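You operate a simulated robot arm through the tools that you are given. There is no shell and no other tool. Be economical: measure what you need, move in short steps, check, and stop when the job is done.

You are at the controls of a simulated robot arm. One attempt, no reset.

TASK
Put things in order on the long work table top. At the end: the brown copal dropper bottle stands on top of the brown duster block; the resin jar stands where the silver sink strainer stood; the mild balm tin stands where the resin jar stood; the silver sink strainer stands on top of the green pocket book; whatever was shut is shut again. Leave all else as you found it, and nothing knocked over.

Only the result counts: the job must be done as asked and must still hold three seconds after the hand-in. Knocking over, shifting, dropping, spilling or breaking anything else fails it.

THE ROBOT
A 6-joint arm with a two-finger parallel gripper, fixed in place. Base frame: the origin is at the foot of the arm, x ahead of it, y to its left, z up; the work surface is at about z = 0. Lengths are in m, angles in rad, forces in N, time in s.
With the tool pointing down near the work surface it reaches from about 0.14 to 0.58 m from the base axis. Its first joint turns from -1.152 to 1.152 rad. Payload 2.1 kg.
Tool frame: the origin (TCP) lies between the finger pads and is the grasp point; the fingertips stand 0.03 m ahead of it; z points along the fingers, y is the line along which they close. Largest opening 0.094 m; finger width 0.028, thickness 0.01; the body of the gripper, 0.05 by 0.096 m, starts 0.055 m behind the TCP.
Orientation is told as [roll, pitch, yaw] about the base's x, y, z axes, in that order, counted from this pose: with the fingers straight down and closing along the base's y, the tool's x points along the base's -x, its y along +y and its z along -z.

THE INTERFACE
- The arm moves only by the tool apply_moves. Its argument "increments" is a list of rows, each an object (a shift or turn left out is 0, a gripper value left out holds the last) with "travel": the shift along the base's x, y, z in m, a list of three; "dr": the turn, a rotation vector about the base's x, y, z in rad, a list of three; "gripper": the gripper command, from -1 (shut) to 1 (fully open), values between in proportion. In form: [{"travel": [dx, dy, dz], "dr": [ax, ay, az], "gripper": gripper}, ...]. A call has 1 to 8 rows; each row is the pose to reach, as a shift and turn from the pose commanded when the call began. Rows are played at 5 a second. More than 0.05 m and 0.15 rad between two rows, or a gripper value outside its range, and nothing of the call is played. A pose out of reach is approached as far as the arm can. The call stops where the force on the tool passes 40 N (or 10 N more than at its start, if that is more) or the arm is blocked; 0.2 s more then pass. Each finger travels about 0.072 m/s and halts on what it meets, pressing with about 36 N; the grip force reading is that of the motor and also rises with nothing between the fingers. The clock runs only during rows and for 0.2 s after the last one: add rows that repeat a pose to give the fingers time. The reply holds the time, the measured pose of the TCP, the force on the tool along the base axes, the opening and the grip force, in the units named above and with some noise.
- Cameras (640 x 400 px; columns grow to the right, rows downward): "scene" is fixed at [0.0437, -0.3641, 0.4815]; the picture's right is [0.87, -0.49, 0.00], its down [-0.29, -0.52, -0.80] and it looks along [0.39, 0.70, -0.60] (base axes); focal length 240 px, centre (320, 200). "wrist" rides on the gripper at [0.076, 0.014, -0.102] in the tool frame; the picture's right is [-0.18, 0.98, 0.00], its down [-0.75, -0.14, -0.64] and it looks along [-0.63, -0.12, 0.77] (tool axes); focal length 243 px, centre (320, 200). There is no depth. A picture from a camera that has moved, and an enlarged one, comes with that camera's place and axes in the base frame and with its lens.
- capture(camera): a new picture of that camera. It takes no simulated time.
- zoom(camera, box): a new picture of the part [left, top, right, bottom] of that camera's present view, enlarged. It takes no simulated time.
- close_job(): hands the job in; it is judged then, once.

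Go step by step. Nothing tells you positions but the pictures and the camera data: compare them with the known pose of the tool, close in by small moves and look again before you grip or let go. The budget is 120 turns and 76 pictures, counting those below and the enlarged ones. Unless the task says otherwise, let go and move clear before handing in.

The tools are called after "Request:" as a command line: name --argument value ..., lists and objects as JSON in quotes. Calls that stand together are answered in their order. apply_moves: Moves the arm, as the interface text tells. Its arguments: {"type":"object","properties":{"increments":{"type":"array","items":{"type":"object","properties":{"travel":{"type":"array","items":{"type":"number"}},"dr":{"type":"array","items":{"type":"number"}},"gripper":{"type":"number"}}}}},"required":["increments"]} The other tools are called the same way: capture (camera) takes a picture; zoom (camera, box) takes an enlarged picture of a part of a camera's view; close_job () hands the job in.

At the start:

```text
time_s: 0.0
ee_pos: [0.3054, -0.0684, 0.3419]
orientation: [0.001, 0.0, 0.0]
wrist_force: [0.2, 0.4, 0.4]
opening: 0.0938
gripper_force: 0.1
```

scene: 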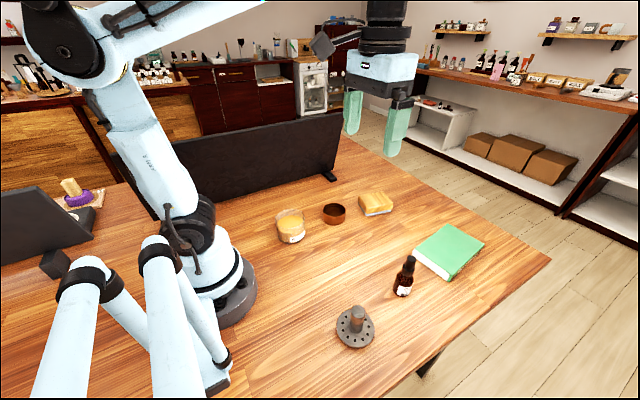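
wrist: 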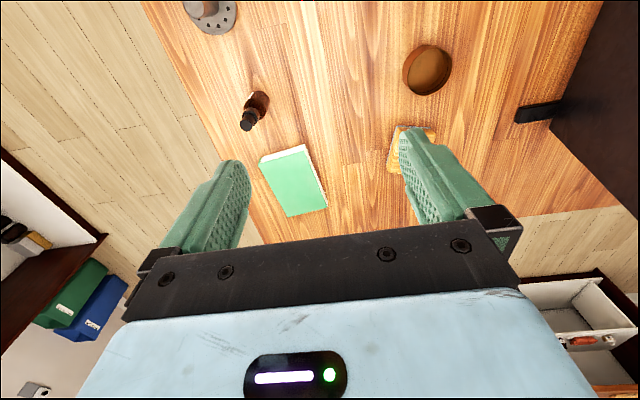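

I see a jar, a small brown tin, a yellowish/brown block, a green book, a dropper bottle and a strainer on the table. I'll enlarge the picture to identify and locate each one.

Request:
zoom --camera "scene" --box '[260, 170, 420, 270]'

Request:
zoom --camera "scene" --box '[320, 210, 512, 360]'

Request:
zoom --camera "wrist" --box '[160, 0, 480, 200]'

```text
4.00 times, centred on (340, 220) of scene
camera zoom: at [0.0437, -0.3641, 0.4815], right [0.87, -0.49, 0.0], down [-0.29, -0.52, -0.8], along [0.39, 0.7, -0.6], focal length 960 px, centre (240, 120)
```

zoom: 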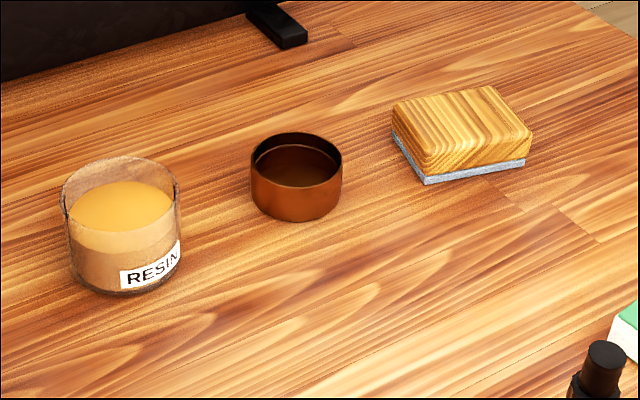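

```text
2.67 times, centred on (416, 285) of scene
camera zoom: at [0.0437, -0.3641, 0.4815], right [0.87, -0.49, 0.0], down [-0.29, -0.52, -0.8], along [0.39, 0.7, -0.6], focal length 640 px, centre (64, -27)
```

zoom: 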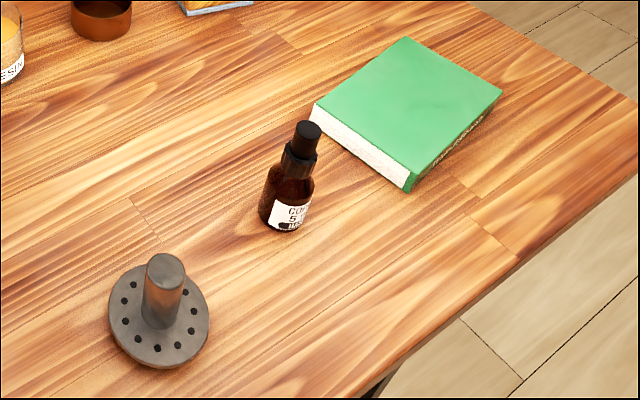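

```text
2.00 times, centred on (320, 100) of wrist
camera zoom: at [0.23, -0.0536, 0.4463], right [0.18, 0.98, 0.0], down [0.75, -0.14, 0.64], along [0.63, -0.12, -0.77], focal length 485 px, centre (320, 400)
```

zoom: 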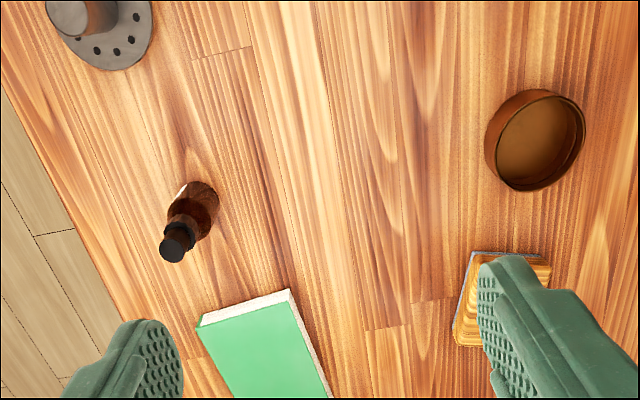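

The brown round object looks like an open tin, but I can't be sure it is the balm tin. I'll check the left side for other objects.

Request:
zoom --camera "scene" --box '[0, 130, 176, 290]'

Request:
zoom --camera "scene" --box '[310, 190, 358, 230]'

```text
2.50 times, centred on (88, 210) of scene
camera zoom: at [0.0437, -0.3641, 0.4815], right [0.87, -0.49, 0.0], down [-0.29, -0.52, -0.8], along [0.39, 0.7, -0.6], focal length 600 px, centre (900, 175)
```

zoom: 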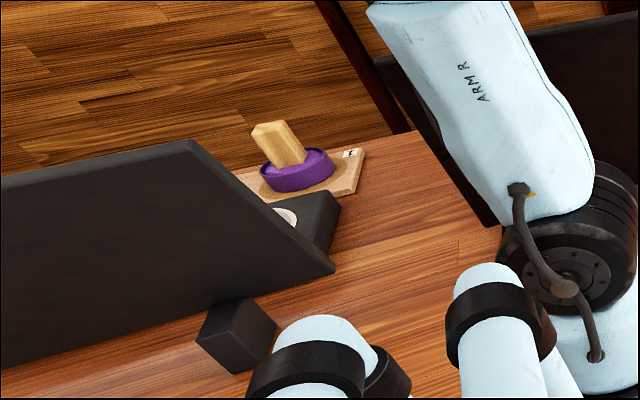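

```text
10.00 times, centred on (334, 210) of scene
camera zoom: at [0.0437, -0.3641, 0.4815], right [0.87, -0.49, 0.0], down [-0.29, -0.52, -0.8], along [0.39, 0.7, -0.6], focal length 2400 px, centre (180, 100)
```

zoom: 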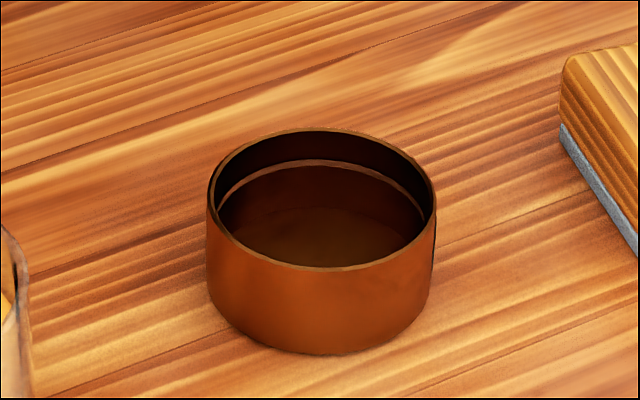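

The brown cup has no label and no lid, so the balm tin may be hidden behind the long dark panel (about y=0.3). I'll move up and turn the wrist camera to look behind it.

Request:
apply_moves --increments '[{"travel": [-0.01, 0.035, 0.012], "dr": [0, 0, 0.14]}, {"travel": [-0.02, 0.07, 0.024], "dr": [0, 0, 0.28]}, {"travel": [-0.03, 0.105, 0.036], "dr": [0, 0, 0.42]}, {"travel": [-0.04, 0.14, 0.048], "dr": [0, 0, 0.56]}, {"travel": [-0.05, 0.175, 0.06], "dr": [0, 0, 0.7]}, {"travel": [-0.06, 0.21, 0.072], "dr": [0, 0, 0.84]}, {"travel": [-0.07, 0.245, 0.08], "dr": [0, 0, 0.98]}, {"travel": [-0.08, 0.28, 0.08], "dr": [0, 0, 1.12]}]'

Request:
capture --camera "wrist"

```text
time_s: 1.8
ee_pos: [0.2263, 0.211, 0.4232]
orientation: [0.0, -0.001, 1.122]
wrist_force: [-0.3, 0.1, 0.4]
opening: 0.094
gripper_force: 0.0
```

```text
68 pictures are left
camera wrist: at [0.1797, 0.1494, 0.5261], right [-0.81, 0.59, 0.0], down [0.45, 0.62, 0.64], along [0.38, 0.52, -0.77], focal length 243 px, centre (320, 200)
```

wrist: 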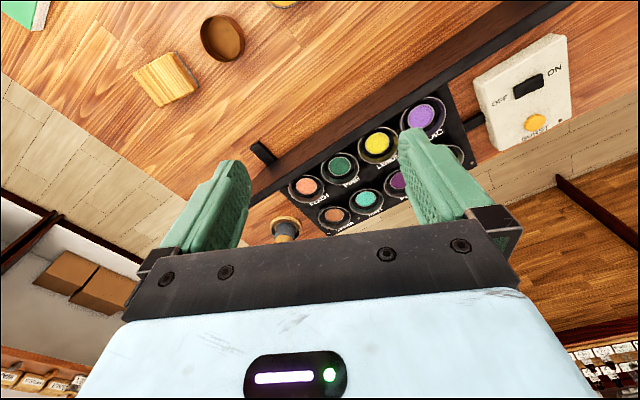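

Behind the panel are a tray of labelled round tins, a switch box and some kind of knob. I'll enlarge them to read the labels.

Request:
zoom --camera "wrist" --box '[260, 80, 480, 240]'

Request:
zoom --camera "wrist" --box '[440, 20, 600, 160]'

```text
2.50 times, centred on (370, 160) of wrist
camera zoom: at [0.1797, 0.1494, 0.5261], right [-0.81, 0.59, 0.0], down [0.45, 0.62, 0.64], along [0.38, 0.52, -0.77], focal length 606 px, centre (195, 300)
```

zoom: 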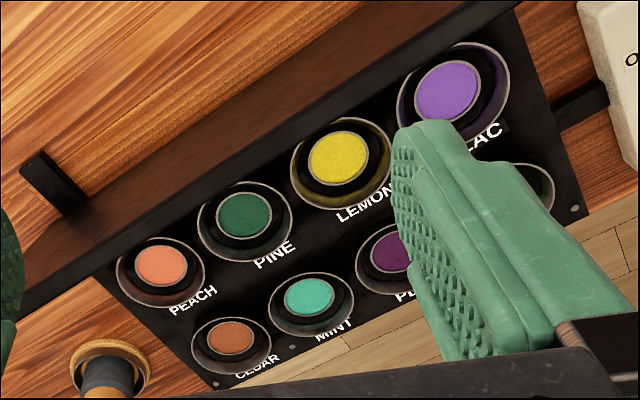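

```text
2.86 times, centred on (520, 90) of wrist
camera zoom: at [0.1797, 0.1494, 0.5261], right [-0.81, 0.59, 0.0], down [0.45, 0.62, 0.64], along [0.38, 0.52, -0.77], focal length 693 px, centre (-251, 514)
```

zoom: 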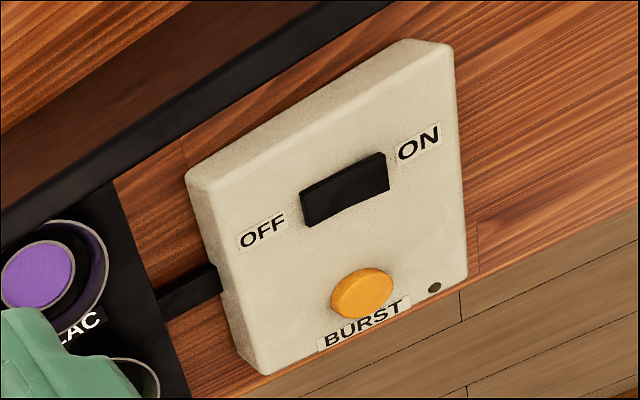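

The panel's tray appears to hold scent sample pads (peach, pine, lemon and so on). I'll check the cup from this side and then shift to see the rest behind the panel.

Request:
zoom --camera "wrist" --box '[180, 0, 280, 80]'

Request:
apply_moves --increments '[{"travel": [0, 0.03, 0], "dr": [0, 0, 0.14]}, {"travel": [0, 0.06, 0], "dr": [0, 0, 0.28]}, {"travel": [0, 0.09, 0], "dr": [0, 0, 0.42]}, {"travel": [0, 0.1, 0], "dr": [0, 0, 0.45]}]'

Request:
capture --camera "wrist"

```text
5.00 times, centred on (230, 40) of wrist
camera zoom: at [0.1797, 0.1494, 0.5261], right [-0.81, 0.59, 0.0], down [0.45, 0.62, 0.64], along [0.38, 0.52, -0.77], focal length 1213 px, centre (770, 1000)
```

zoom: 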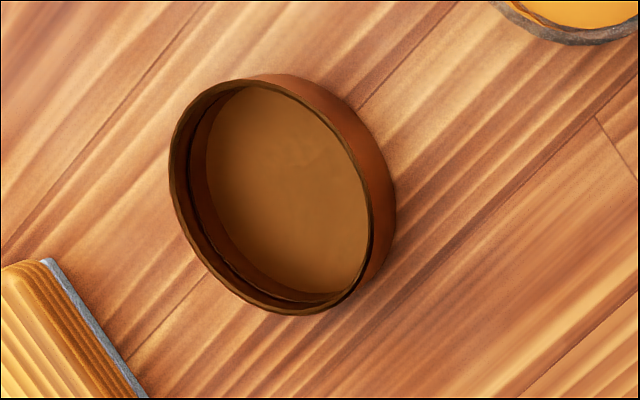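

```text
time_s: 2.8
ee_pos: [0.2264, 0.3122, 0.4218]
orientation: [0.001, -0.001, 1.573]
wrist_force: [0.7, 0.4, 0.3]
opening: 0.0941
gripper_force: 0.1
```

```text
64 pictures are left
camera wrist: at [0.2122, 0.236, 0.5258], right [-0.98, 0.18, 0.0], down [0.14, 0.75, 0.64], along [0.12, 0.63, -0.77], focal length 243 px, centre (320, 200)
```

wrist: 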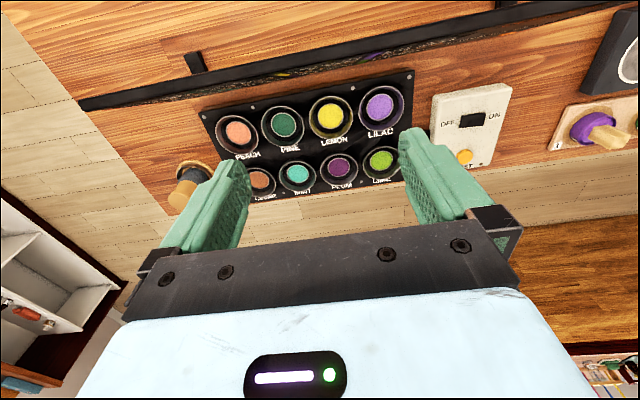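

The cup holds a brown paste, so it could well be the balm tin. I'll check the round object at the left and the areas not yet seen.

Request:
zoom --camera "wrist" --box '[150, 130, 260, 220]'

Request:
capture --camera "scene"

```text
4.44 times, centred on (205, 175) of wrist
camera zoom: at [0.2122, 0.236, 0.5258], right [-0.98, 0.18, 0.0], down [0.14, 0.75, 0.64], along [0.12, 0.63, -0.77], focal length 1078 px, centre (831, 311)
```

zoom: 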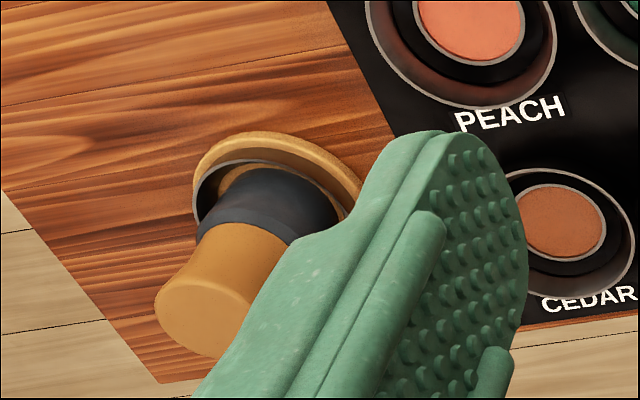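

```text
62 pictures are left
```

scene: 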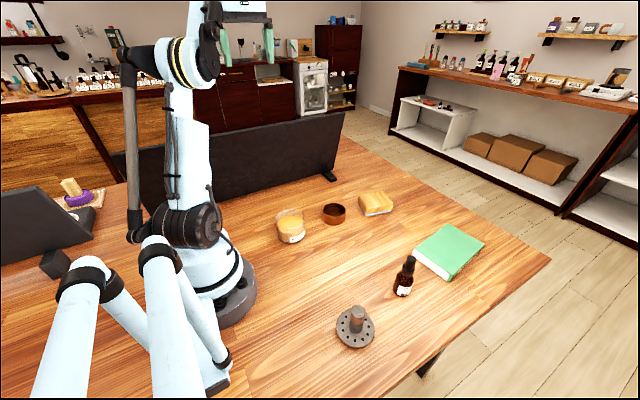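

That one is only a stamp. I'll look at the cup's far side for a label by turning the camera to face -y from beyond it.

Request:
apply_moves --increments '[{"travel": [0.015, -0.012, 0], "dr": [0, 0, -0.15]}, {"travel": [0.03, -0.025, 0], "dr": [0, 0, -0.3]}, {"travel": [0.045, -0.037, 0], "dr": [0, 0, -0.45]}, {"travel": [0.06, -0.05, 0], "dr": [0, 0, -0.6]}, {"travel": [0.075, -0.062, 0], "dr": [0, 0, -0.75]}, {"travel": [0.09, -0.075, 0], "dr": [0, 0, -0.9]}, {"travel": [0.1, -0.085, 0], "dr": [0, 0, -1.05]}, {"travel": [0.11, -0.09, 0], "dr": [0, 0, -1.2]}]'

Request:
apply_moves --increments '[{"dr": [0, 0, -0.15]}, {"dr": [0, 0, -0.3]}, {"dr": [0, 0, -0.45]}, {"dr": [0, 0, -0.6]}, {"dr": [0, 0, -0.75]}, {"dr": [0, 0, -0.9]}, {"dr": [0, 0, -1.05]}, {"dr": [0, 0, -1.2]}]'

Request:
apply_moves --increments '[{"dr": [0, 0, -0.15]}, {"dr": [0, 0, -0.3]}, {"dr": [0, 0, -0.45]}, {"dr": [0, 0, -0.6]}, {"dr": [0, 0, -0.74]}]'

Request:
capture --camera "wrist"

```text
time_s: 4.6
ee_pos: [0.3325, 0.219, 0.4158]
orientation: [-0.002, 0.0, 0.367]
wrist_force: [0.2, 0.2, 0.5]
opening: 0.0939
gripper_force: 0.0
out of reach, approached as far as the arm can: row 6, 7, 8
```

```text
time_s: 6.4
ee_pos: [0.3311, 0.2184, 0.4161]
orientation: [-0.001, 0.0, -0.834]
wrist_force: [0.6, -0.2, 0.4]
opening: 0.0941
gripper_force: 0.1
```

```text
time_s: 7.6
ee_pos: [0.3313, 0.2189, 0.4157]
orientation: [0.0, 0.001, -1.572]
wrist_force: [0.4, -0.4, -0.2]
opening: 0.0939
gripper_force: 0.0
```

```text
61 pictures are left
camera wrist: at [0.3465, 0.2955, 0.5193], right [0.98, -0.19, 0.0], down [-0.14, -0.75, 0.64], along [-0.12, -0.63, -0.77], focal length 243 px, centre (320, 200)
```

wrist: 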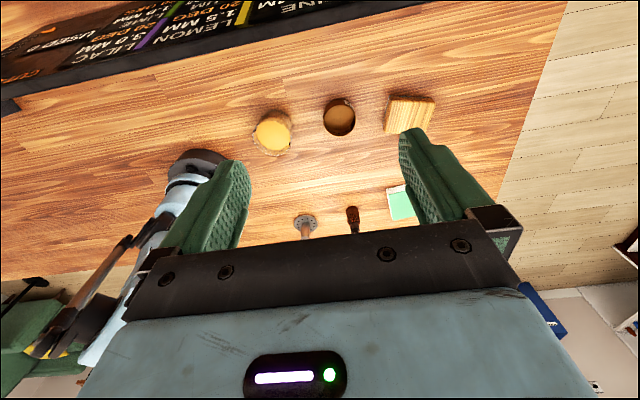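

From here the table's near side is empty apart from the known objects. I'll enlarge the cup and jar.

Request:
zoom --camera "wrist" --box '[240, 80, 368, 160]'

Request:
zoom --camera "wrist" --box '[0, 0, 300, 120]'

```text
5.00 times, centred on (304, 120) of wrist
camera zoom: at [0.3465, 0.2955, 0.5193], right [0.98, -0.19, 0.0], down [-0.14, -0.75, 0.64], along [-0.12, -0.63, -0.77], focal length 1213 px, centre (400, 600)
```

zoom: 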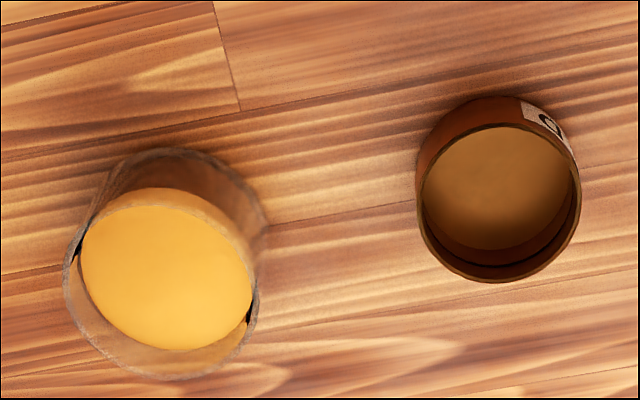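

```text
2.13 times, centred on (150, 60) of wrist
camera zoom: at [0.3465, 0.2955, 0.5193], right [0.98, -0.19, 0.0], down [-0.14, -0.75, 0.64], along [-0.12, -0.63, -0.77], focal length 518 px, centre (683, 499)
```

zoom: 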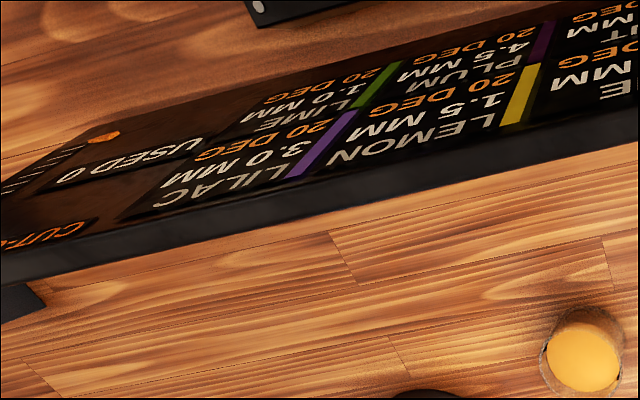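

The tin does carry a label on its far side, and it's the only tin on the table, so I take it as the balm tin. My estimates are strainer (0.213,-0.202), jar (0.209,0.101), tin (0.348,0.095), block (0.489,0.079), book (0.545,-0.16) and bottle (0.355,-0.184). The strainer goes first, so I'm moving above it.

Request:
apply_moves --increments '[{"travel": [-0.01, -0.035, -0.02], "dr": [0, 0, 0.14]}, {"travel": [-0.02, -0.07, -0.04], "dr": [0, 0, 0.28]}, {"travel": [-0.03, -0.105, -0.06], "dr": [0, 0, 0.42]}, {"travel": [-0.04, -0.14, -0.08], "dr": [0, 0, 0.56]}, {"travel": [-0.05, -0.175, -0.09], "dr": [0, 0, 0.7]}, {"travel": [-0.06, -0.21, -0.1], "dr": [0, 0, 0.84]}]'

Request:
apply_moves --increments '[{"travel": [-0.01, -0.035, -0.02], "dr": [0, 0, 0.14]}, {"travel": [-0.02, -0.07, -0.04], "dr": [0, 0, 0.28]}, {"travel": [-0.03, -0.105, -0.06], "dr": [0, 0, 0.42]}, {"travel": [-0.04, -0.14, -0.08], "dr": [0, 0, 0.56]}, {"travel": [-0.05, -0.175, -0.09], "dr": [0, 0, 0.7]}, {"travel": [-0.06, -0.21, -0.1], "dr": [0, 0, 0.732]}]'

Request:
capture --camera "wrist"

```text
time_s: 9.0
ee_pos: [0.2719, 0.008, 0.3167]
orientation: [-0.001, 0.001, -0.729]
wrist_force: [0.3, 0.2, 0.2]
opening: 0.094
gripper_force: 0.1
```

```text
time_s: 10.4
ee_pos: [0.2098, -0.2016, 0.2164]
orientation: [-0.001, 0.0, 0.005]
wrist_force: [0.0, 0.0, -0.5]
opening: 0.094
gripper_force: 0.0
```

```text
58 pictures are left
camera wrist: at [0.1345, -0.1872, 0.3194], right [0.18, 0.98, 0.0], down [0.75, -0.14, 0.64], along [0.63, -0.12, -0.77], focal length 243 px, centre (320, 200)
```

wrist: 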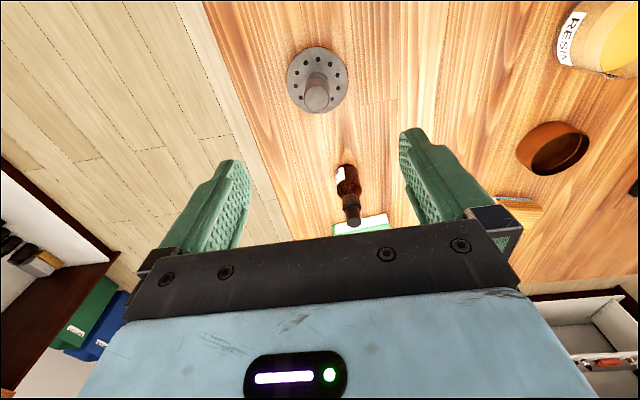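

The strainer sits at about (0.2095,-0.2045). I'll descend over its knob and grip it.

Request:
apply_moves --increments '[{"travel": [0, -0.003, -0.04], "gripper": 0.2}, {"travel": [0, -0.003, -0.08]}, {"travel": [0, -0.003, -0.12]}, {"travel": [0, -0.003, -0.16]}]'

Request:
capture --camera "wrist"

Request:
zoom --camera "scene" --box '[300, 260, 428, 360]'

```text
time_s: 11.4
ee_pos: [0.2109, -0.2035, 0.0557]
orientation: [0.001, -0.002, 0.003]
wrist_force: [0.1, -0.2, -0.6]
opening: 0.0564
gripper_force: 0.1
```

```text
57 pictures are left
camera wrist: at [0.1355, -0.1894, 0.1591], right [0.18, 0.98, 0.0], down [0.75, -0.14, 0.64], along [0.63, -0.12, -0.77], focal length 243 px, centre (320, 200)
```

wrist: 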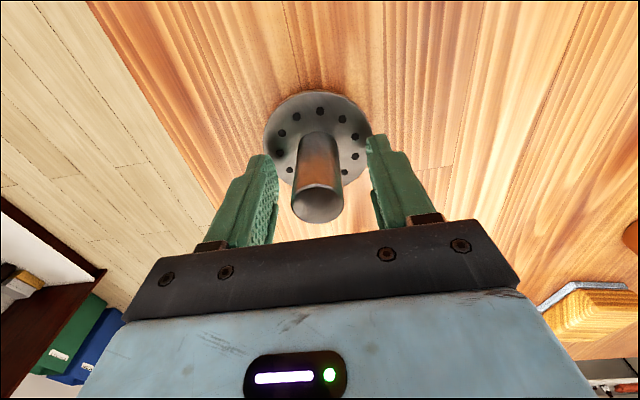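

```text
4.00 times, centred on (364, 310) of scene
camera zoom: at [0.0437, -0.3641, 0.4815], right [0.87, -0.49, 0.0], down [-0.29, -0.52, -0.8], along [0.39, 0.7, -0.6], focal length 960 px, centre (144, -240)
```

zoom: 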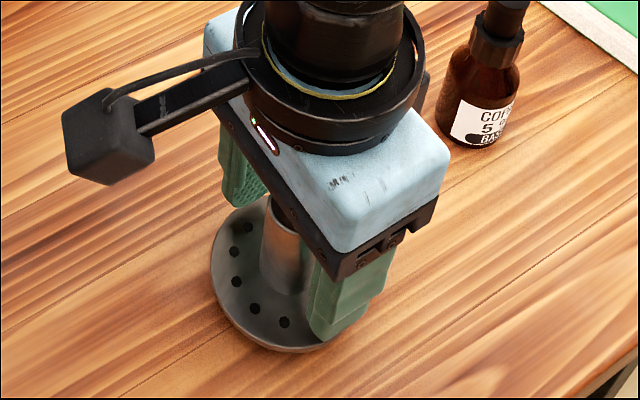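

The knob is between the fingers and clear of the flange. Closing, then lifting a little.

Request:
apply_moves --increments '[{"gripper": -1}, {"gripper": -1}, {"gripper": -1}, {"gripper": -1}]'

Request:
apply_moves --increments '[{"travel": [0, 0, 0.04]}, {"travel": [0, 0, 0.08]}, {"travel": [0.02, 0, 0.12]}]'

Request:
capture --camera "wrist"

```text
time_s: 12.4
ee_pos: [0.2119, -0.2042, 0.0556]
orientation: [0.001, 0.0, 0.001]
wrist_force: [0.4, -0.1, -0.1]
opening: 0.0243
gripper_force: 36.1
```

```text
time_s: 13.2
ee_pos: [0.2313, -0.2048, 0.1772]
orientation: [-0.001, -0.001, 0.001]
wrist_force: [0.0, 0.1, -0.7]
opening: 0.0244
gripper_force: 36.0
```

```text
55 pictures are left
camera wrist: at [0.1559, -0.1904, 0.2805], right [0.18, 0.98, 0.0], down [0.75, -0.14, 0.64], along [0.63, -0.12, -0.77], focal length 243 px, centre (320, 200)
```

wrist: 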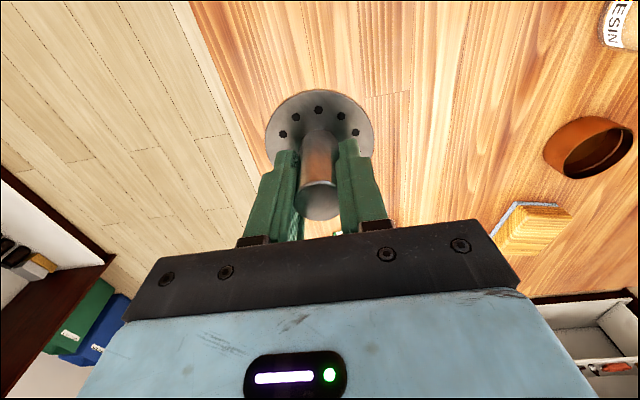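

The strainer is held; its base is about 0.055 below the TCP. I'm raising it and carrying it over the bottle to the book.

Request:
apply_moves --increments '[{"travel": [0, 0, 0.045]}, {"travel": [0.04, 0.005, 0.06]}, {"travel": [0.085, 0.012, 0.06]}, {"travel": [0.13, 0.02, 0.06]}, {"travel": [0.175, 0.027, 0.06]}, {"travel": [0.22, 0.034, 0.06]}, {"travel": [0.26, 0.04, 0.05]}, {"travel": [0.285, 0.044, 0.03]}]'

Request:
capture --camera "wrist"

Request:
capture --camera "scene"

```text
time_s: 15.0
ee_pos: [0.5173, -0.1591, 0.2043]
orientation: [0.0, 0.0, 0.001]
wrist_force: [-0.2, -0.2, -0.6]
opening: 0.0244
gripper_force: 36.0
```

```text
54 pictures are left
camera wrist: at [0.4409, -0.1454, 0.3089], right [0.18, 0.98, 0.0], down [0.75, -0.14, 0.64], along [0.63, -0.12, -0.77], focal length 243 px, centre (320, 200)
```

wrist: 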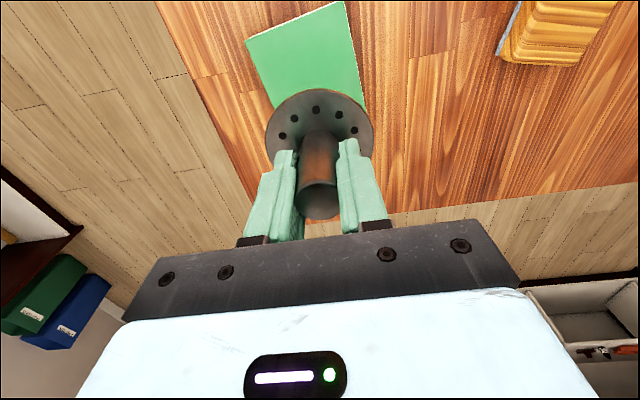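

```text
53 pictures are left
```

scene: 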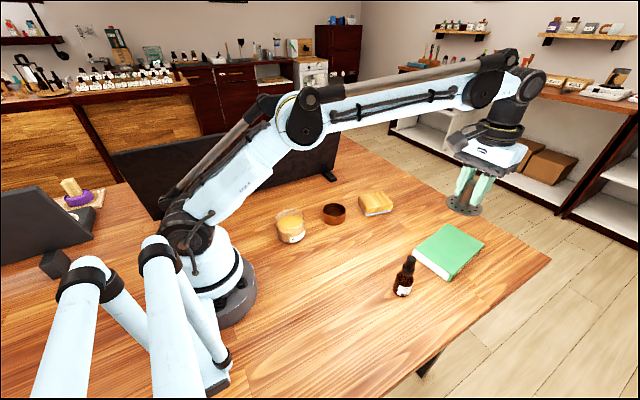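

The book's centreline near x=0.525 runs at about y=-0.166. I'm adjusting and lowering towards the book top.

Request:
apply_moves --increments '[{"travel": [0.007, -0.007, -0.03]}, {"travel": [0.007, -0.007, -0.07]}, {"travel": [0.007, -0.007, -0.1]}, {"travel": [0.007, -0.007, -0.113]}]'

Request:
zoom --camera "scene" --box '[380, 190, 508, 290]'

```text
time_s: 16.0
ee_pos: [0.5233, -0.168, 0.0932]
orientation: [0.001, 0.001, 0.004]
wrist_force: [-0.8, -0.1, 0.1]
opening: 0.0241
gripper_force: 35.8
```

```text
4.00 times, centred on (444, 240) of scene
camera zoom: at [0.0437, -0.3641, 0.4815], right [0.87, -0.49, 0.0], down [-0.29, -0.52, -0.8], along [0.39, 0.7, -0.6], focal length 960 px, centre (-176, 40)
```

zoom: 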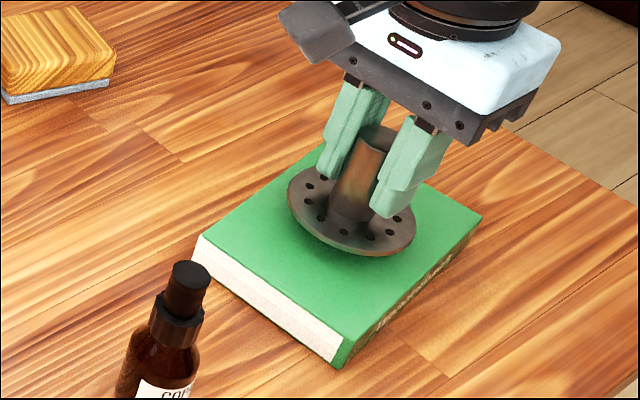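

It is nearly centred over the book with a small gap left. I'm lowering in small steps until the force shows contact.

Request:
apply_moves --increments '[{"travel": [0, 0, -0.004]}, {"travel": [0, 0, -0.008]}, {"travel": [0, 0, -0.01]}, {"travel": [0, 0, -0.01]}]'

```text
time_s: 17.0
ee_pos: [0.5243, -0.1676, 0.0838]
orientation: [0.002, -0.002, 0.001]
wrist_force: [0.3, 0.0, 25.3]
opening: 0.0243
gripper_force: 36.3
```

Contact is made at z≈0.084. I'll ease off slightly, open, and lift.

Request:
apply_moves --increments '[{"travel": [0, 0, 0.0008]}, {"travel": [0, 0, 0.0008], "gripper": 0.1}, {"travel": [0, 0, 0.0008], "gripper": 0.1}, {"travel": [0, 0, 0.0008], "gripper": 0.1}]'

Request:
apply_moves --increments '[{"travel": [0, 0, 0.04]}, {"travel": [0, 0, 0.08]}, {"travel": [-0.03, 0.03, 0.12]}, {"travel": [-0.07, 0.06, 0.13]}, {"travel": [-0.11, 0.09, 0.13]}, {"travel": [-0.15, 0.12, 0.13]}, {"travel": [-0.19, 0.15, 0.13]}, {"travel": [-0.23, 0.18, 0.13]}]'

Request:
apply_moves --increments '[{"travel": [-0.03, 0.03, 0], "gripper": 1}, {"travel": [-0.06, 0.06, 0]}, {"travel": [-0.085, 0.09, 0]}]'

Request:
capture --camera "scene"

Request:
capture --camera "wrist"

```text
time_s: 18.0
ee_pos: [0.5235, -0.1681, 0.0822]
orientation: [-0.001, 0.0, 0.003]
wrist_force: [0.0, 0.6, 0.9]
opening: 0.0518
gripper_force: 0.2
```

```text
refused: row 3 steps farther than a row can; nothing moved
```

```text
time_s: 18.8
ee_pos: [0.439, -0.0769, 0.084]
orientation: [0.0, 0.0, 0.002]
wrist_force: [-1.1, -0.5, -0.6]
opening: 0.0939
gripper_force: 0.1
```

```text
51 pictures are left
```

scene: 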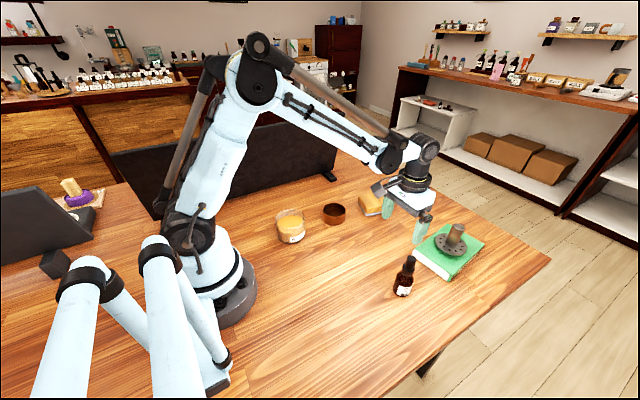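

```text
50 pictures are left
camera wrist: at [0.3631, -0.0622, 0.1875], right [0.18, 0.98, 0.0], down [0.75, -0.14, 0.64], along [0.63, -0.12, -0.77], focal length 243 px, centre (320, 200)
```

wrist: 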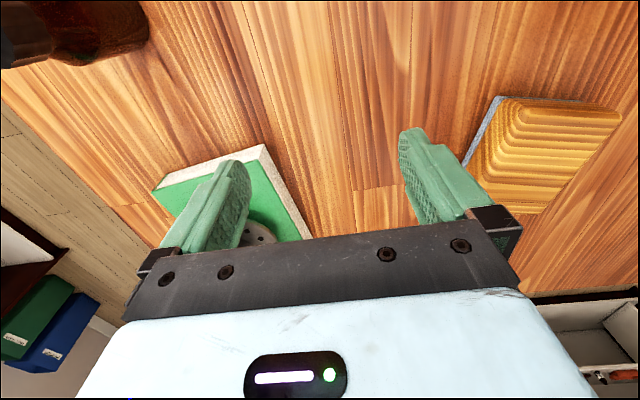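

One call was refused, so the sideways move played without the lift first. I must check whether the strainer or book was disturbed, and won't chain moves like that again.

Request:
zoom --camera "scene" --box '[380, 190, 508, 290]'

Request:
apply_moves --increments '[{"travel": [0, 0, 0.04]}, {"travel": [0, 0, 0.08]}, {"travel": [0, 0, 0.12]}]'

Request:
zoom --camera "scene" --box '[320, 210, 512, 360]'

```text
4.00 times, centred on (444, 240) of scene
camera zoom: at [0.0437, -0.3641, 0.4815], right [0.87, -0.49, 0.0], down [-0.29, -0.52, -0.8], along [0.39, 0.7, -0.6], focal length 960 px, centre (-176, 40)
```

zoom: 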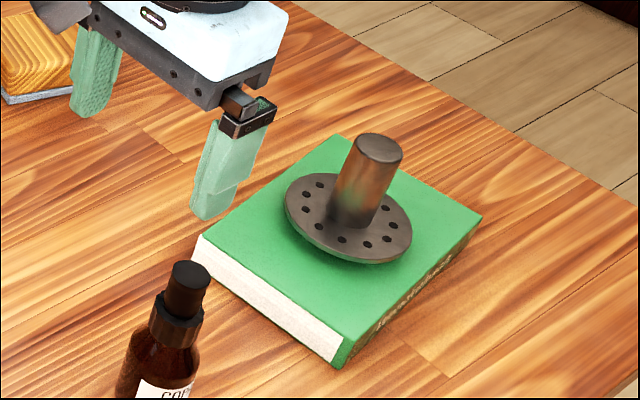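

```text
time_s: 19.6
ee_pos: [0.4397, -0.0768, 0.2037]
orientation: [-0.001, 0.001, 0.002]
wrist_force: [-0.3, -0.6, 0.7]
opening: 0.094
gripper_force: 0.1
```

```text
2.67 times, centred on (416, 285) of scene
camera zoom: at [0.0437, -0.3641, 0.4815], right [0.87, -0.49, 0.0], down [-0.29, -0.52, -0.8], along [0.39, 0.7, -0.6], focal length 640 px, centre (64, -27)
```

zoom: 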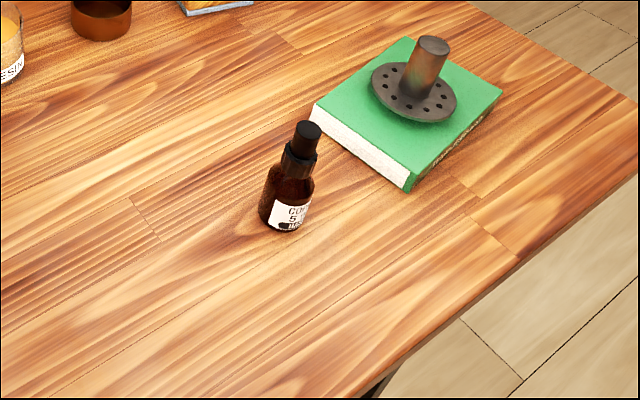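

The book is exactly where it was and the strainer stands upright on it. Next is the resin jar; I'm moving above it with the gripper fully open.

Request:
apply_moves --increments '[{"travel": [-0.033, 0.025, 0]}, {"travel": [-0.066, 0.05, 0]}, {"travel": [-0.099, 0.075, 0]}, {"travel": [-0.132, 0.1, 0]}, {"travel": [-0.165, 0.125, 0]}, {"travel": [-0.198, 0.15, 0]}, {"travel": [-0.23, 0.178, 0]}]'

Request:
capture --camera "wrist"

```text
time_s: 21.2
ee_pos: [0.2084, 0.1006, 0.2033]
orientation: [0.0, -0.001, 0.002]
wrist_force: [-0.4, 0.0, -0.5]
opening: 0.0939
gripper_force: 0.1
```

```text
47 pictures are left
camera wrist: at [0.1329, 0.1156, 0.3083], right [0.18, 0.98, 0.0], down [0.75, -0.14, 0.64], along [0.63, -0.12, -0.77], focal length 243 px, centre (320, 200)
```

wrist: 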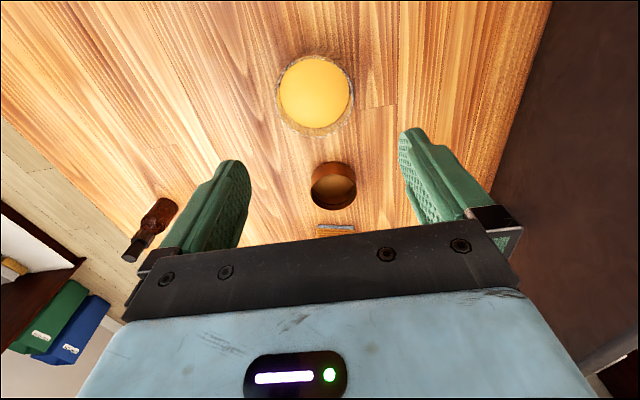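

Request:
zoom --camera "wrist" --box '[256, 40, 384, 140]'

```text
4.00 times, centred on (320, 90) of wrist
camera zoom: at [0.1329, 0.1156, 0.3083], right [0.18, 0.98, 0.0], down [0.75, -0.14, 0.64], along [0.63, -0.12, -0.77], focal length 970 px, centre (320, 640)
```

zoom: 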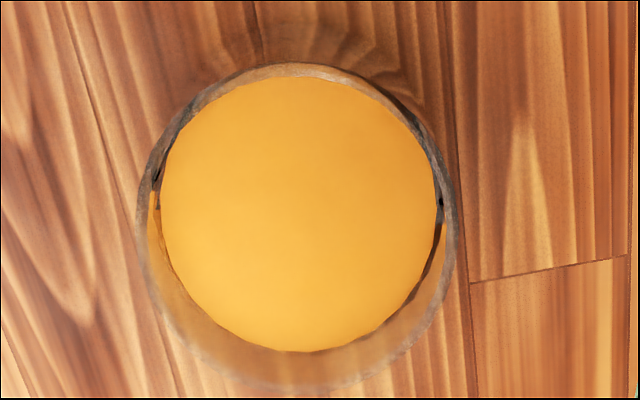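

The jar's rim centre works out at (0.2085, 0.0955). I'm lining up and descending part-way, then checking.

Request:
apply_moves --increments '[{"travel": [0, -0.005, -0.03]}, {"travel": [0, -0.005, -0.07]}, {"travel": [0, -0.005, -0.105]}]'

Request:
capture --camera "wrist"

```text
time_s: 22.0
ee_pos: [0.2071, 0.0955, 0.0979]
orientation: [-0.001, -0.002, 0.0]
wrist_force: [-0.3, 0.5, -0.9]
opening: 0.0938
gripper_force: 0.1
```

```text
45 pictures are left
camera wrist: at [0.1319, 0.1104, 0.2025], right [0.18, 0.98, 0.0], down [0.75, -0.14, 0.64], along [0.63, -0.12, -0.77], focal length 243 px, centre (320, 200)
```

wrist: 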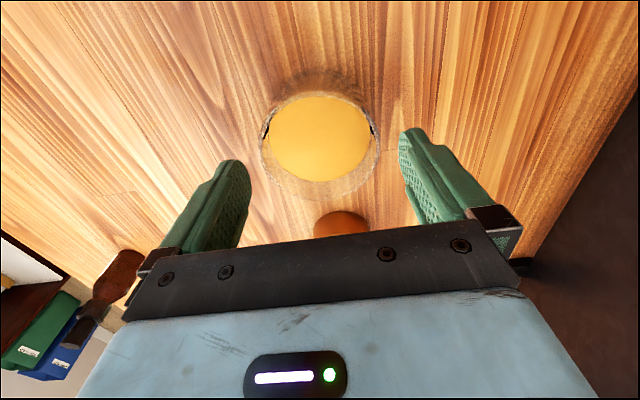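

Centred within a millimetre or so. Descending to gripping height and closing.

Request:
apply_moves --increments '[{"travel": [0, 0.0005, -0.03]}, {"travel": [0, 0.0005, -0.06]}, {"travel": [0, 0.0005, -0.06]}]'

Request:
capture --camera "wrist"

```text
time_s: 22.8
ee_pos: [0.2088, 0.0968, 0.0381]
orientation: [0.001, 0.001, 0.002]
wrist_force: [-0.1, -0.5, 0.1]
opening: 0.0938
gripper_force: 0.1
```

```text
44 pictures are left
camera wrist: at [0.1318, 0.1103, 0.1426], right [0.18, 0.98, 0.0], down [0.75, -0.14, 0.64], along [0.63, -0.12, -0.77], focal length 243 px, centre (320, 200)
```

wrist: 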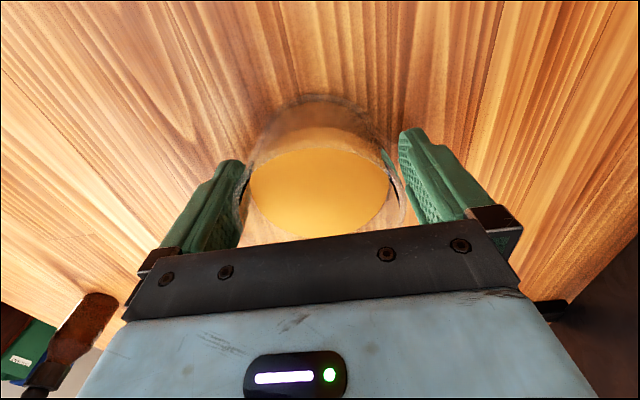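

Request:
apply_moves --increments '[{"gripper": -1}, {"gripper": -1}, {"gripper": -1}, {"gripper": -1}]'

```text
time_s: 23.8
ee_pos: [0.2073, 0.0956, 0.039]
orientation: [-0.002, 0.001, 0.001]
wrist_force: [0.5, -0.4, 0.3]
opening: 0.085
gripper_force: 36.4
```

The jar is gripped (0.085 wide). I'm lifting and checking before carrying it.

Request:
apply_moves --increments '[{"travel": [0, 0, 0.02]}, {"travel": [0, 0, 0.045]}, {"travel": [0, 0, 0.06]}]'

Request:
capture --camera "scene"

```text
time_s: 24.6
ee_pos: [0.208, 0.0967, 0.099]
orientation: [0.002, -0.001, 0.003]
wrist_force: [0.5, -0.2, -2.2]
opening: 0.0847
gripper_force: 36.1
```

```text
43 pictures are left
```

scene: 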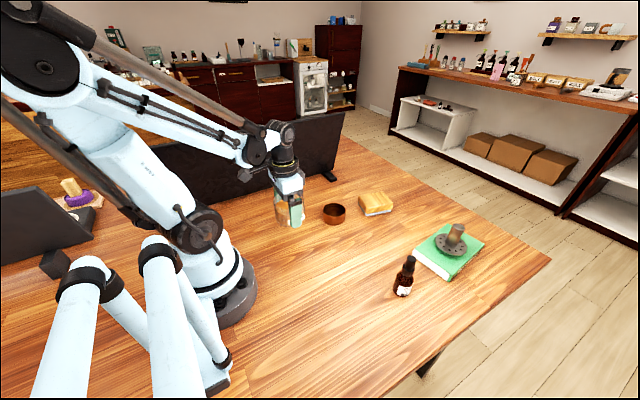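

The jar is lifted cleanly. Carrying it to the strainer's old spot (0.2105,-0.204).

Request:
apply_moves --increments '[{"travel": [0, -0.037, 0]}, {"travel": [0, -0.075, 0]}, {"travel": [0, -0.112, 0]}, {"travel": [0, -0.15, 0]}, {"travel": [0.001, -0.188, 0]}, {"travel": [0.002, -0.225, 0]}, {"travel": [0.003, -0.263, 0]}, {"travel": [0.003, -0.3, 0]}]'

Request:
apply_moves --increments '[{"travel": [0, 0, -0.03]}, {"travel": [0, 0, -0.052]}, {"travel": [0, 0, -0.056]}, {"travel": [0, 0, -0.056]}]'

Request:
capture --camera "scene"

```text
time_s: 26.4
ee_pos: [0.212, -0.2046, 0.0987]
orientation: [-0.001, 0.0, 0.003]
wrist_force: [-0.9, 0.3, -3.2]
opening: 0.0845
gripper_force: 36.0
```

```text
time_s: 27.4
ee_pos: [0.2119, -0.2037, 0.0429]
orientation: [-0.001, 0.0, 0.002]
wrist_force: [-0.1, 0.5, -2.9]
opening: 0.0845
gripper_force: 35.7
```

```text
42 pictures are left
```

scene: 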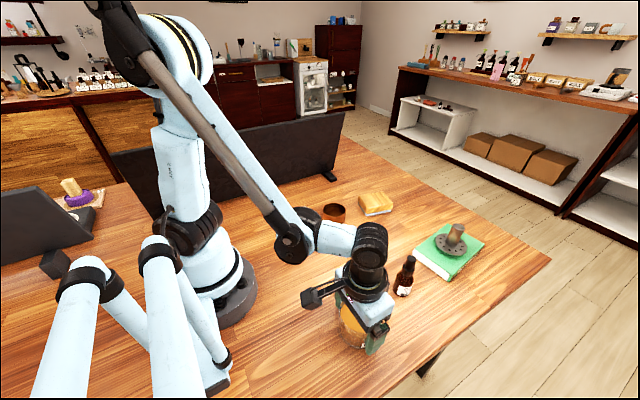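

Still about 4 mm up. Lowering the last bit to contact.

Request:
apply_moves --increments '[{"travel": [-0.001, 0, -0.002]}, {"travel": [-0.001, 0, -0.004]}, {"travel": [-0.001, 0, -0.0045]}]'

```text
time_s: 28.2
ee_pos: [0.2109, -0.2041, 0.0378]
orientation: [0.001, -0.003, 0.004]
wrist_force: [-0.2, 0.7, 21.7]
opening: 0.0845
gripper_force: 35.6
```

Contact. Easing off and opening.

Request:
apply_moves --increments '[{"travel": [0, 0, 0.0005]}, {"travel": [0, 0, 0.0005], "gripper": 1}, {"travel": [0, 0, 0.0005], "gripper": 1}, {"travel": [0, 0, 0.0005], "gripper": 1}]'

Request:
apply_moves --increments '[{"travel": [0, 0, 0.02]}, {"travel": [0, 0, 0.06]}, {"travel": [0, 0, 0.1]}, {"travel": [0, 0, 0.14]}]'

Request:
capture --camera "scene"

Request:
capture --camera "wrist"

```text
time_s: 29.2
ee_pos: [0.2117, -0.2038, 0.0389]
orientation: [0.0, -0.001, 0.002]
wrist_force: [-0.3, -0.7, -0.3]
opening: 0.094
gripper_force: 0.1
```

```text
time_s: 30.2
ee_pos: [0.2113, -0.2044, 0.1786]
orientation: [0.0, 0.0, 0.001]
wrist_force: [-0.5, 0.3, 0.2]
opening: 0.094
gripper_force: 0.1
```

```text
41 pictures are left
```

scene: 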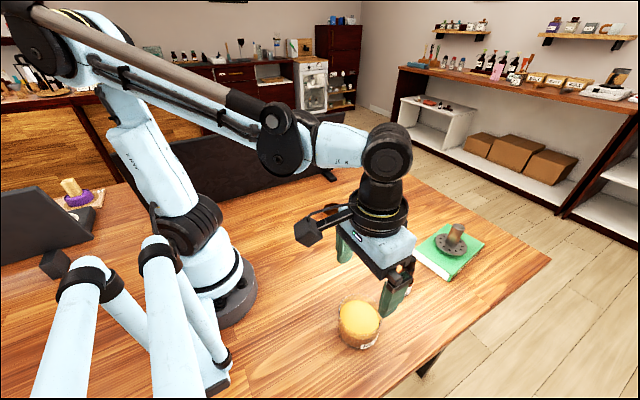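

```text
40 pictures are left
camera wrist: at [0.135, -0.1892, 0.2832], right [0.18, 0.98, 0.0], down [0.75, -0.14, 0.64], along [0.63, -0.12, -0.77], focal length 243 px, centre (320, 200)
```

wrist: 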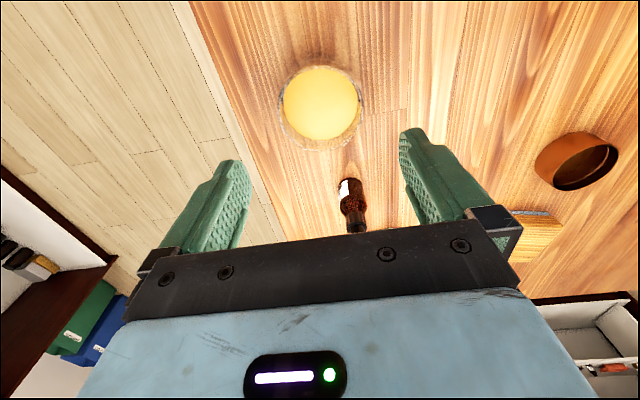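

The jar stands in the strainer's old spot. Next, moving above the tin.

Request:
apply_moves --increments '[{"travel": [0.008, 0.038, 0.01]}, {"travel": [0.02, 0.076, 0.02]}, {"travel": [0.04, 0.114, 0.02]}, {"travel": [0.06, 0.152, 0.02]}, {"travel": [0.08, 0.19, 0.02]}, {"travel": [0.1, 0.228, 0.02]}, {"travel": [0.12, 0.265, 0.01]}, {"travel": [0.135, 0.298, 0]}]'

Request:
capture --camera "wrist"

Request:
zoom --camera "wrist" --box '[256, 40, 384, 140]'

```text
time_s: 32.0
ee_pos: [0.3472, 0.0946, 0.1771]
orientation: [0.0, -0.001, 0.001]
wrist_force: [0.2, -0.4, -0.7]
opening: 0.094
gripper_force: 0.1
```

```text
39 pictures are left
camera wrist: at [0.2709, 0.1099, 0.2815], right [0.18, 0.98, 0.0], down [0.75, -0.14, 0.64], along [0.63, -0.12, -0.77], focal length 243 px, centre (320, 200)
```

wrist: 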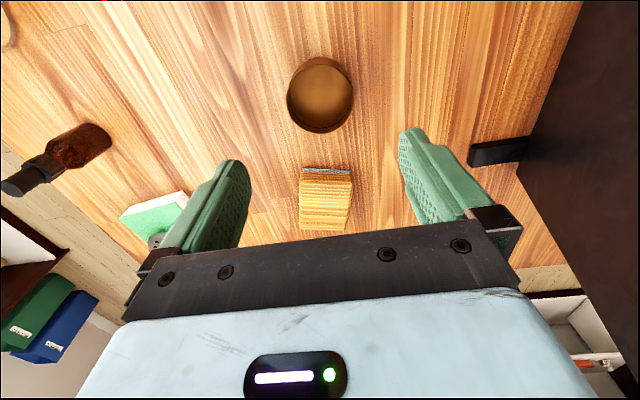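

```text
4.00 times, centred on (320, 90) of wrist
camera zoom: at [0.2709, 0.1099, 0.2815], right [0.18, 0.98, 0.0], down [0.75, -0.14, 0.64], along [0.63, -0.12, -0.77], focal length 970 px, centre (320, 640)
```

zoom: 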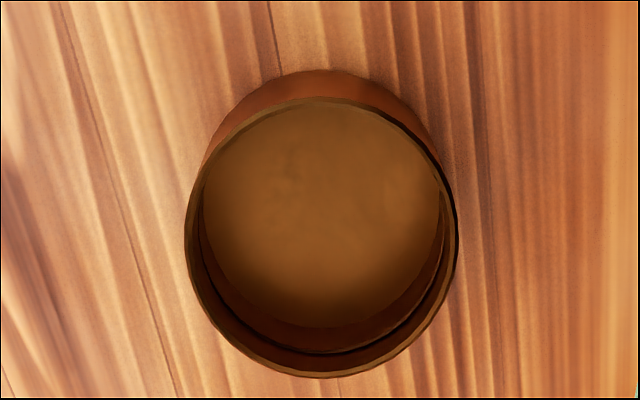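

The tin's rim centre is (0.347,0.0955), diameter about 0.068. Descending onto it.

Request:
apply_moves --increments '[{"travel": [0, 0.001, -0.045]}, {"travel": [0, 0.001, -0.09]}, {"travel": [0, 0.001, -0.13]}, {"travel": [0, 0.001, -0.142]}]'

Request:
capture --camera "wrist"

```text
time_s: 33.0
ee_pos: [0.3452, 0.0956, 0.0351]
orientation: [0.0, 0.0, 0.002]
wrist_force: [-0.1, 0.8, -0.3]
opening: 0.0939
gripper_force: 0.0
```

```text
37 pictures are left
camera wrist: at [0.2705, 0.1102, 0.1393], right [0.18, 0.98, 0.0], down [0.75, -0.14, 0.64], along [0.63, -0.12, -0.77], focal length 243 px, centre (320, 200)
```

wrist: 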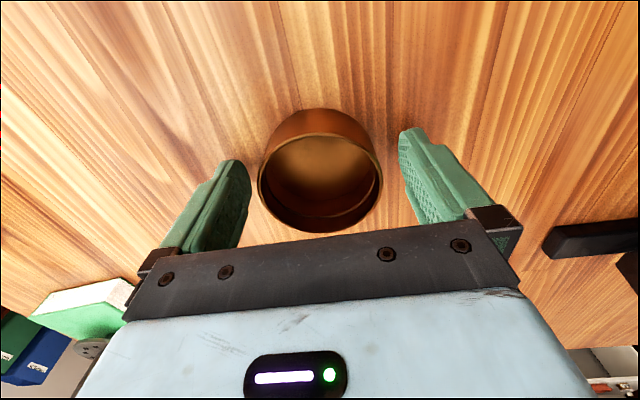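

Centred. Closing on the tin.

Request:
apply_moves --increments '[{"gripper": -1}, {"gripper": -1}, {"gripper": -1}, {"gripper": -1}, {"gripper": -1}]'

Request:
apply_moves --increments '[{"travel": [0, 0, 0.03]}, {"travel": [0, 0, 0.07]}, {"travel": [0, 0, 0.1]}]'

Request:
capture --camera "wrist"

Request:
capture --camera "scene"

```text
time_s: 34.2
ee_pos: [0.3465, 0.0956, 0.0359]
orientation: [0.001, 0.0, 0.001]
wrist_force: [-0.6, 1.3, 0.4]
opening: 0.0681
gripper_force: 35.9
```

```text
time_s: 35.0
ee_pos: [0.3474, 0.0955, 0.137]
orientation: [0.0, 0.0, 0.002]
wrist_force: [0.0, -0.7, -0.1]
opening: 0.0681
gripper_force: 36.4
```

```text
36 pictures are left
camera wrist: at [0.2705, 0.1106, 0.241], right [0.18, 0.98, 0.0], down [0.75, -0.14, 0.64], along [0.63, -0.12, -0.77], focal length 243 px, centre (320, 200)
```

wrist: 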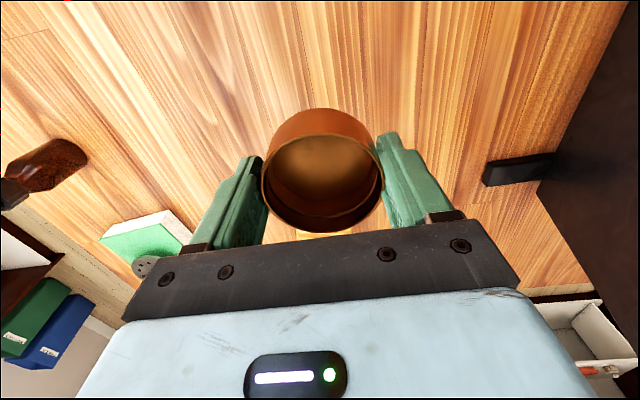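

```text
35 pictures are left
```

scene: 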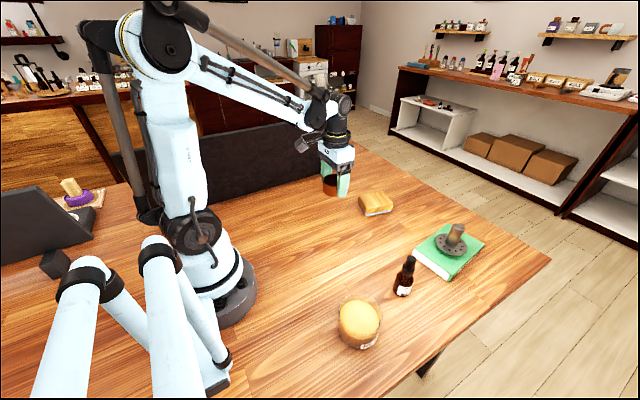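

The tin is held. Carrying it straight back to the jar's old spot (0.2075,0.096) and lowering.

Request:
apply_moves --increments '[{"travel": [-0.03, 0, 0]}, {"travel": [-0.07, 0, 0]}, {"travel": [-0.105, 0, 0]}, {"travel": [-0.1395, 0, 0]}, {"travel": [-0.1395, 0, -0.04]}, {"travel": [-0.1395, 0, -0.08]}, {"travel": [-0.1395, 0, -0.096]}]'

Request:
apply_moves --increments '[{"travel": [0, 0, -0.002]}, {"travel": [0, 0, -0.004]}, {"travel": [0, 0, -0.005]}]'

```text
time_s: 36.6
ee_pos: [0.2073, 0.0945, 0.0398]
orientation: [-0.001, -0.003, 0.003]
wrist_force: [-0.7, 0.4, -0.1]
opening: 0.0682
gripper_force: 35.8
```

```text
time_s: 37.4
ee_pos: [0.2071, 0.0948, 0.036]
orientation: [-0.001, -0.003, 0.001]
wrist_force: [-0.8, -1.0, 1.0]
opening: 0.068
gripper_force: 36.1
```

Just above contact. One more millimetre or so.

Request:
apply_moves --increments '[{"travel": [0, 0.0005, -0.0005]}, {"travel": [0, 0.0005, -0.001]}, {"travel": [0, 0.0005, -0.001]}]'

```text
time_s: 38.2
ee_pos: [0.2071, 0.0942, 0.0342]
orientation: [0.0, -0.003, 0.003]
wrist_force: [-0.7, -7.9, 22.2]
opening: 0.0679
gripper_force: 36.1
```

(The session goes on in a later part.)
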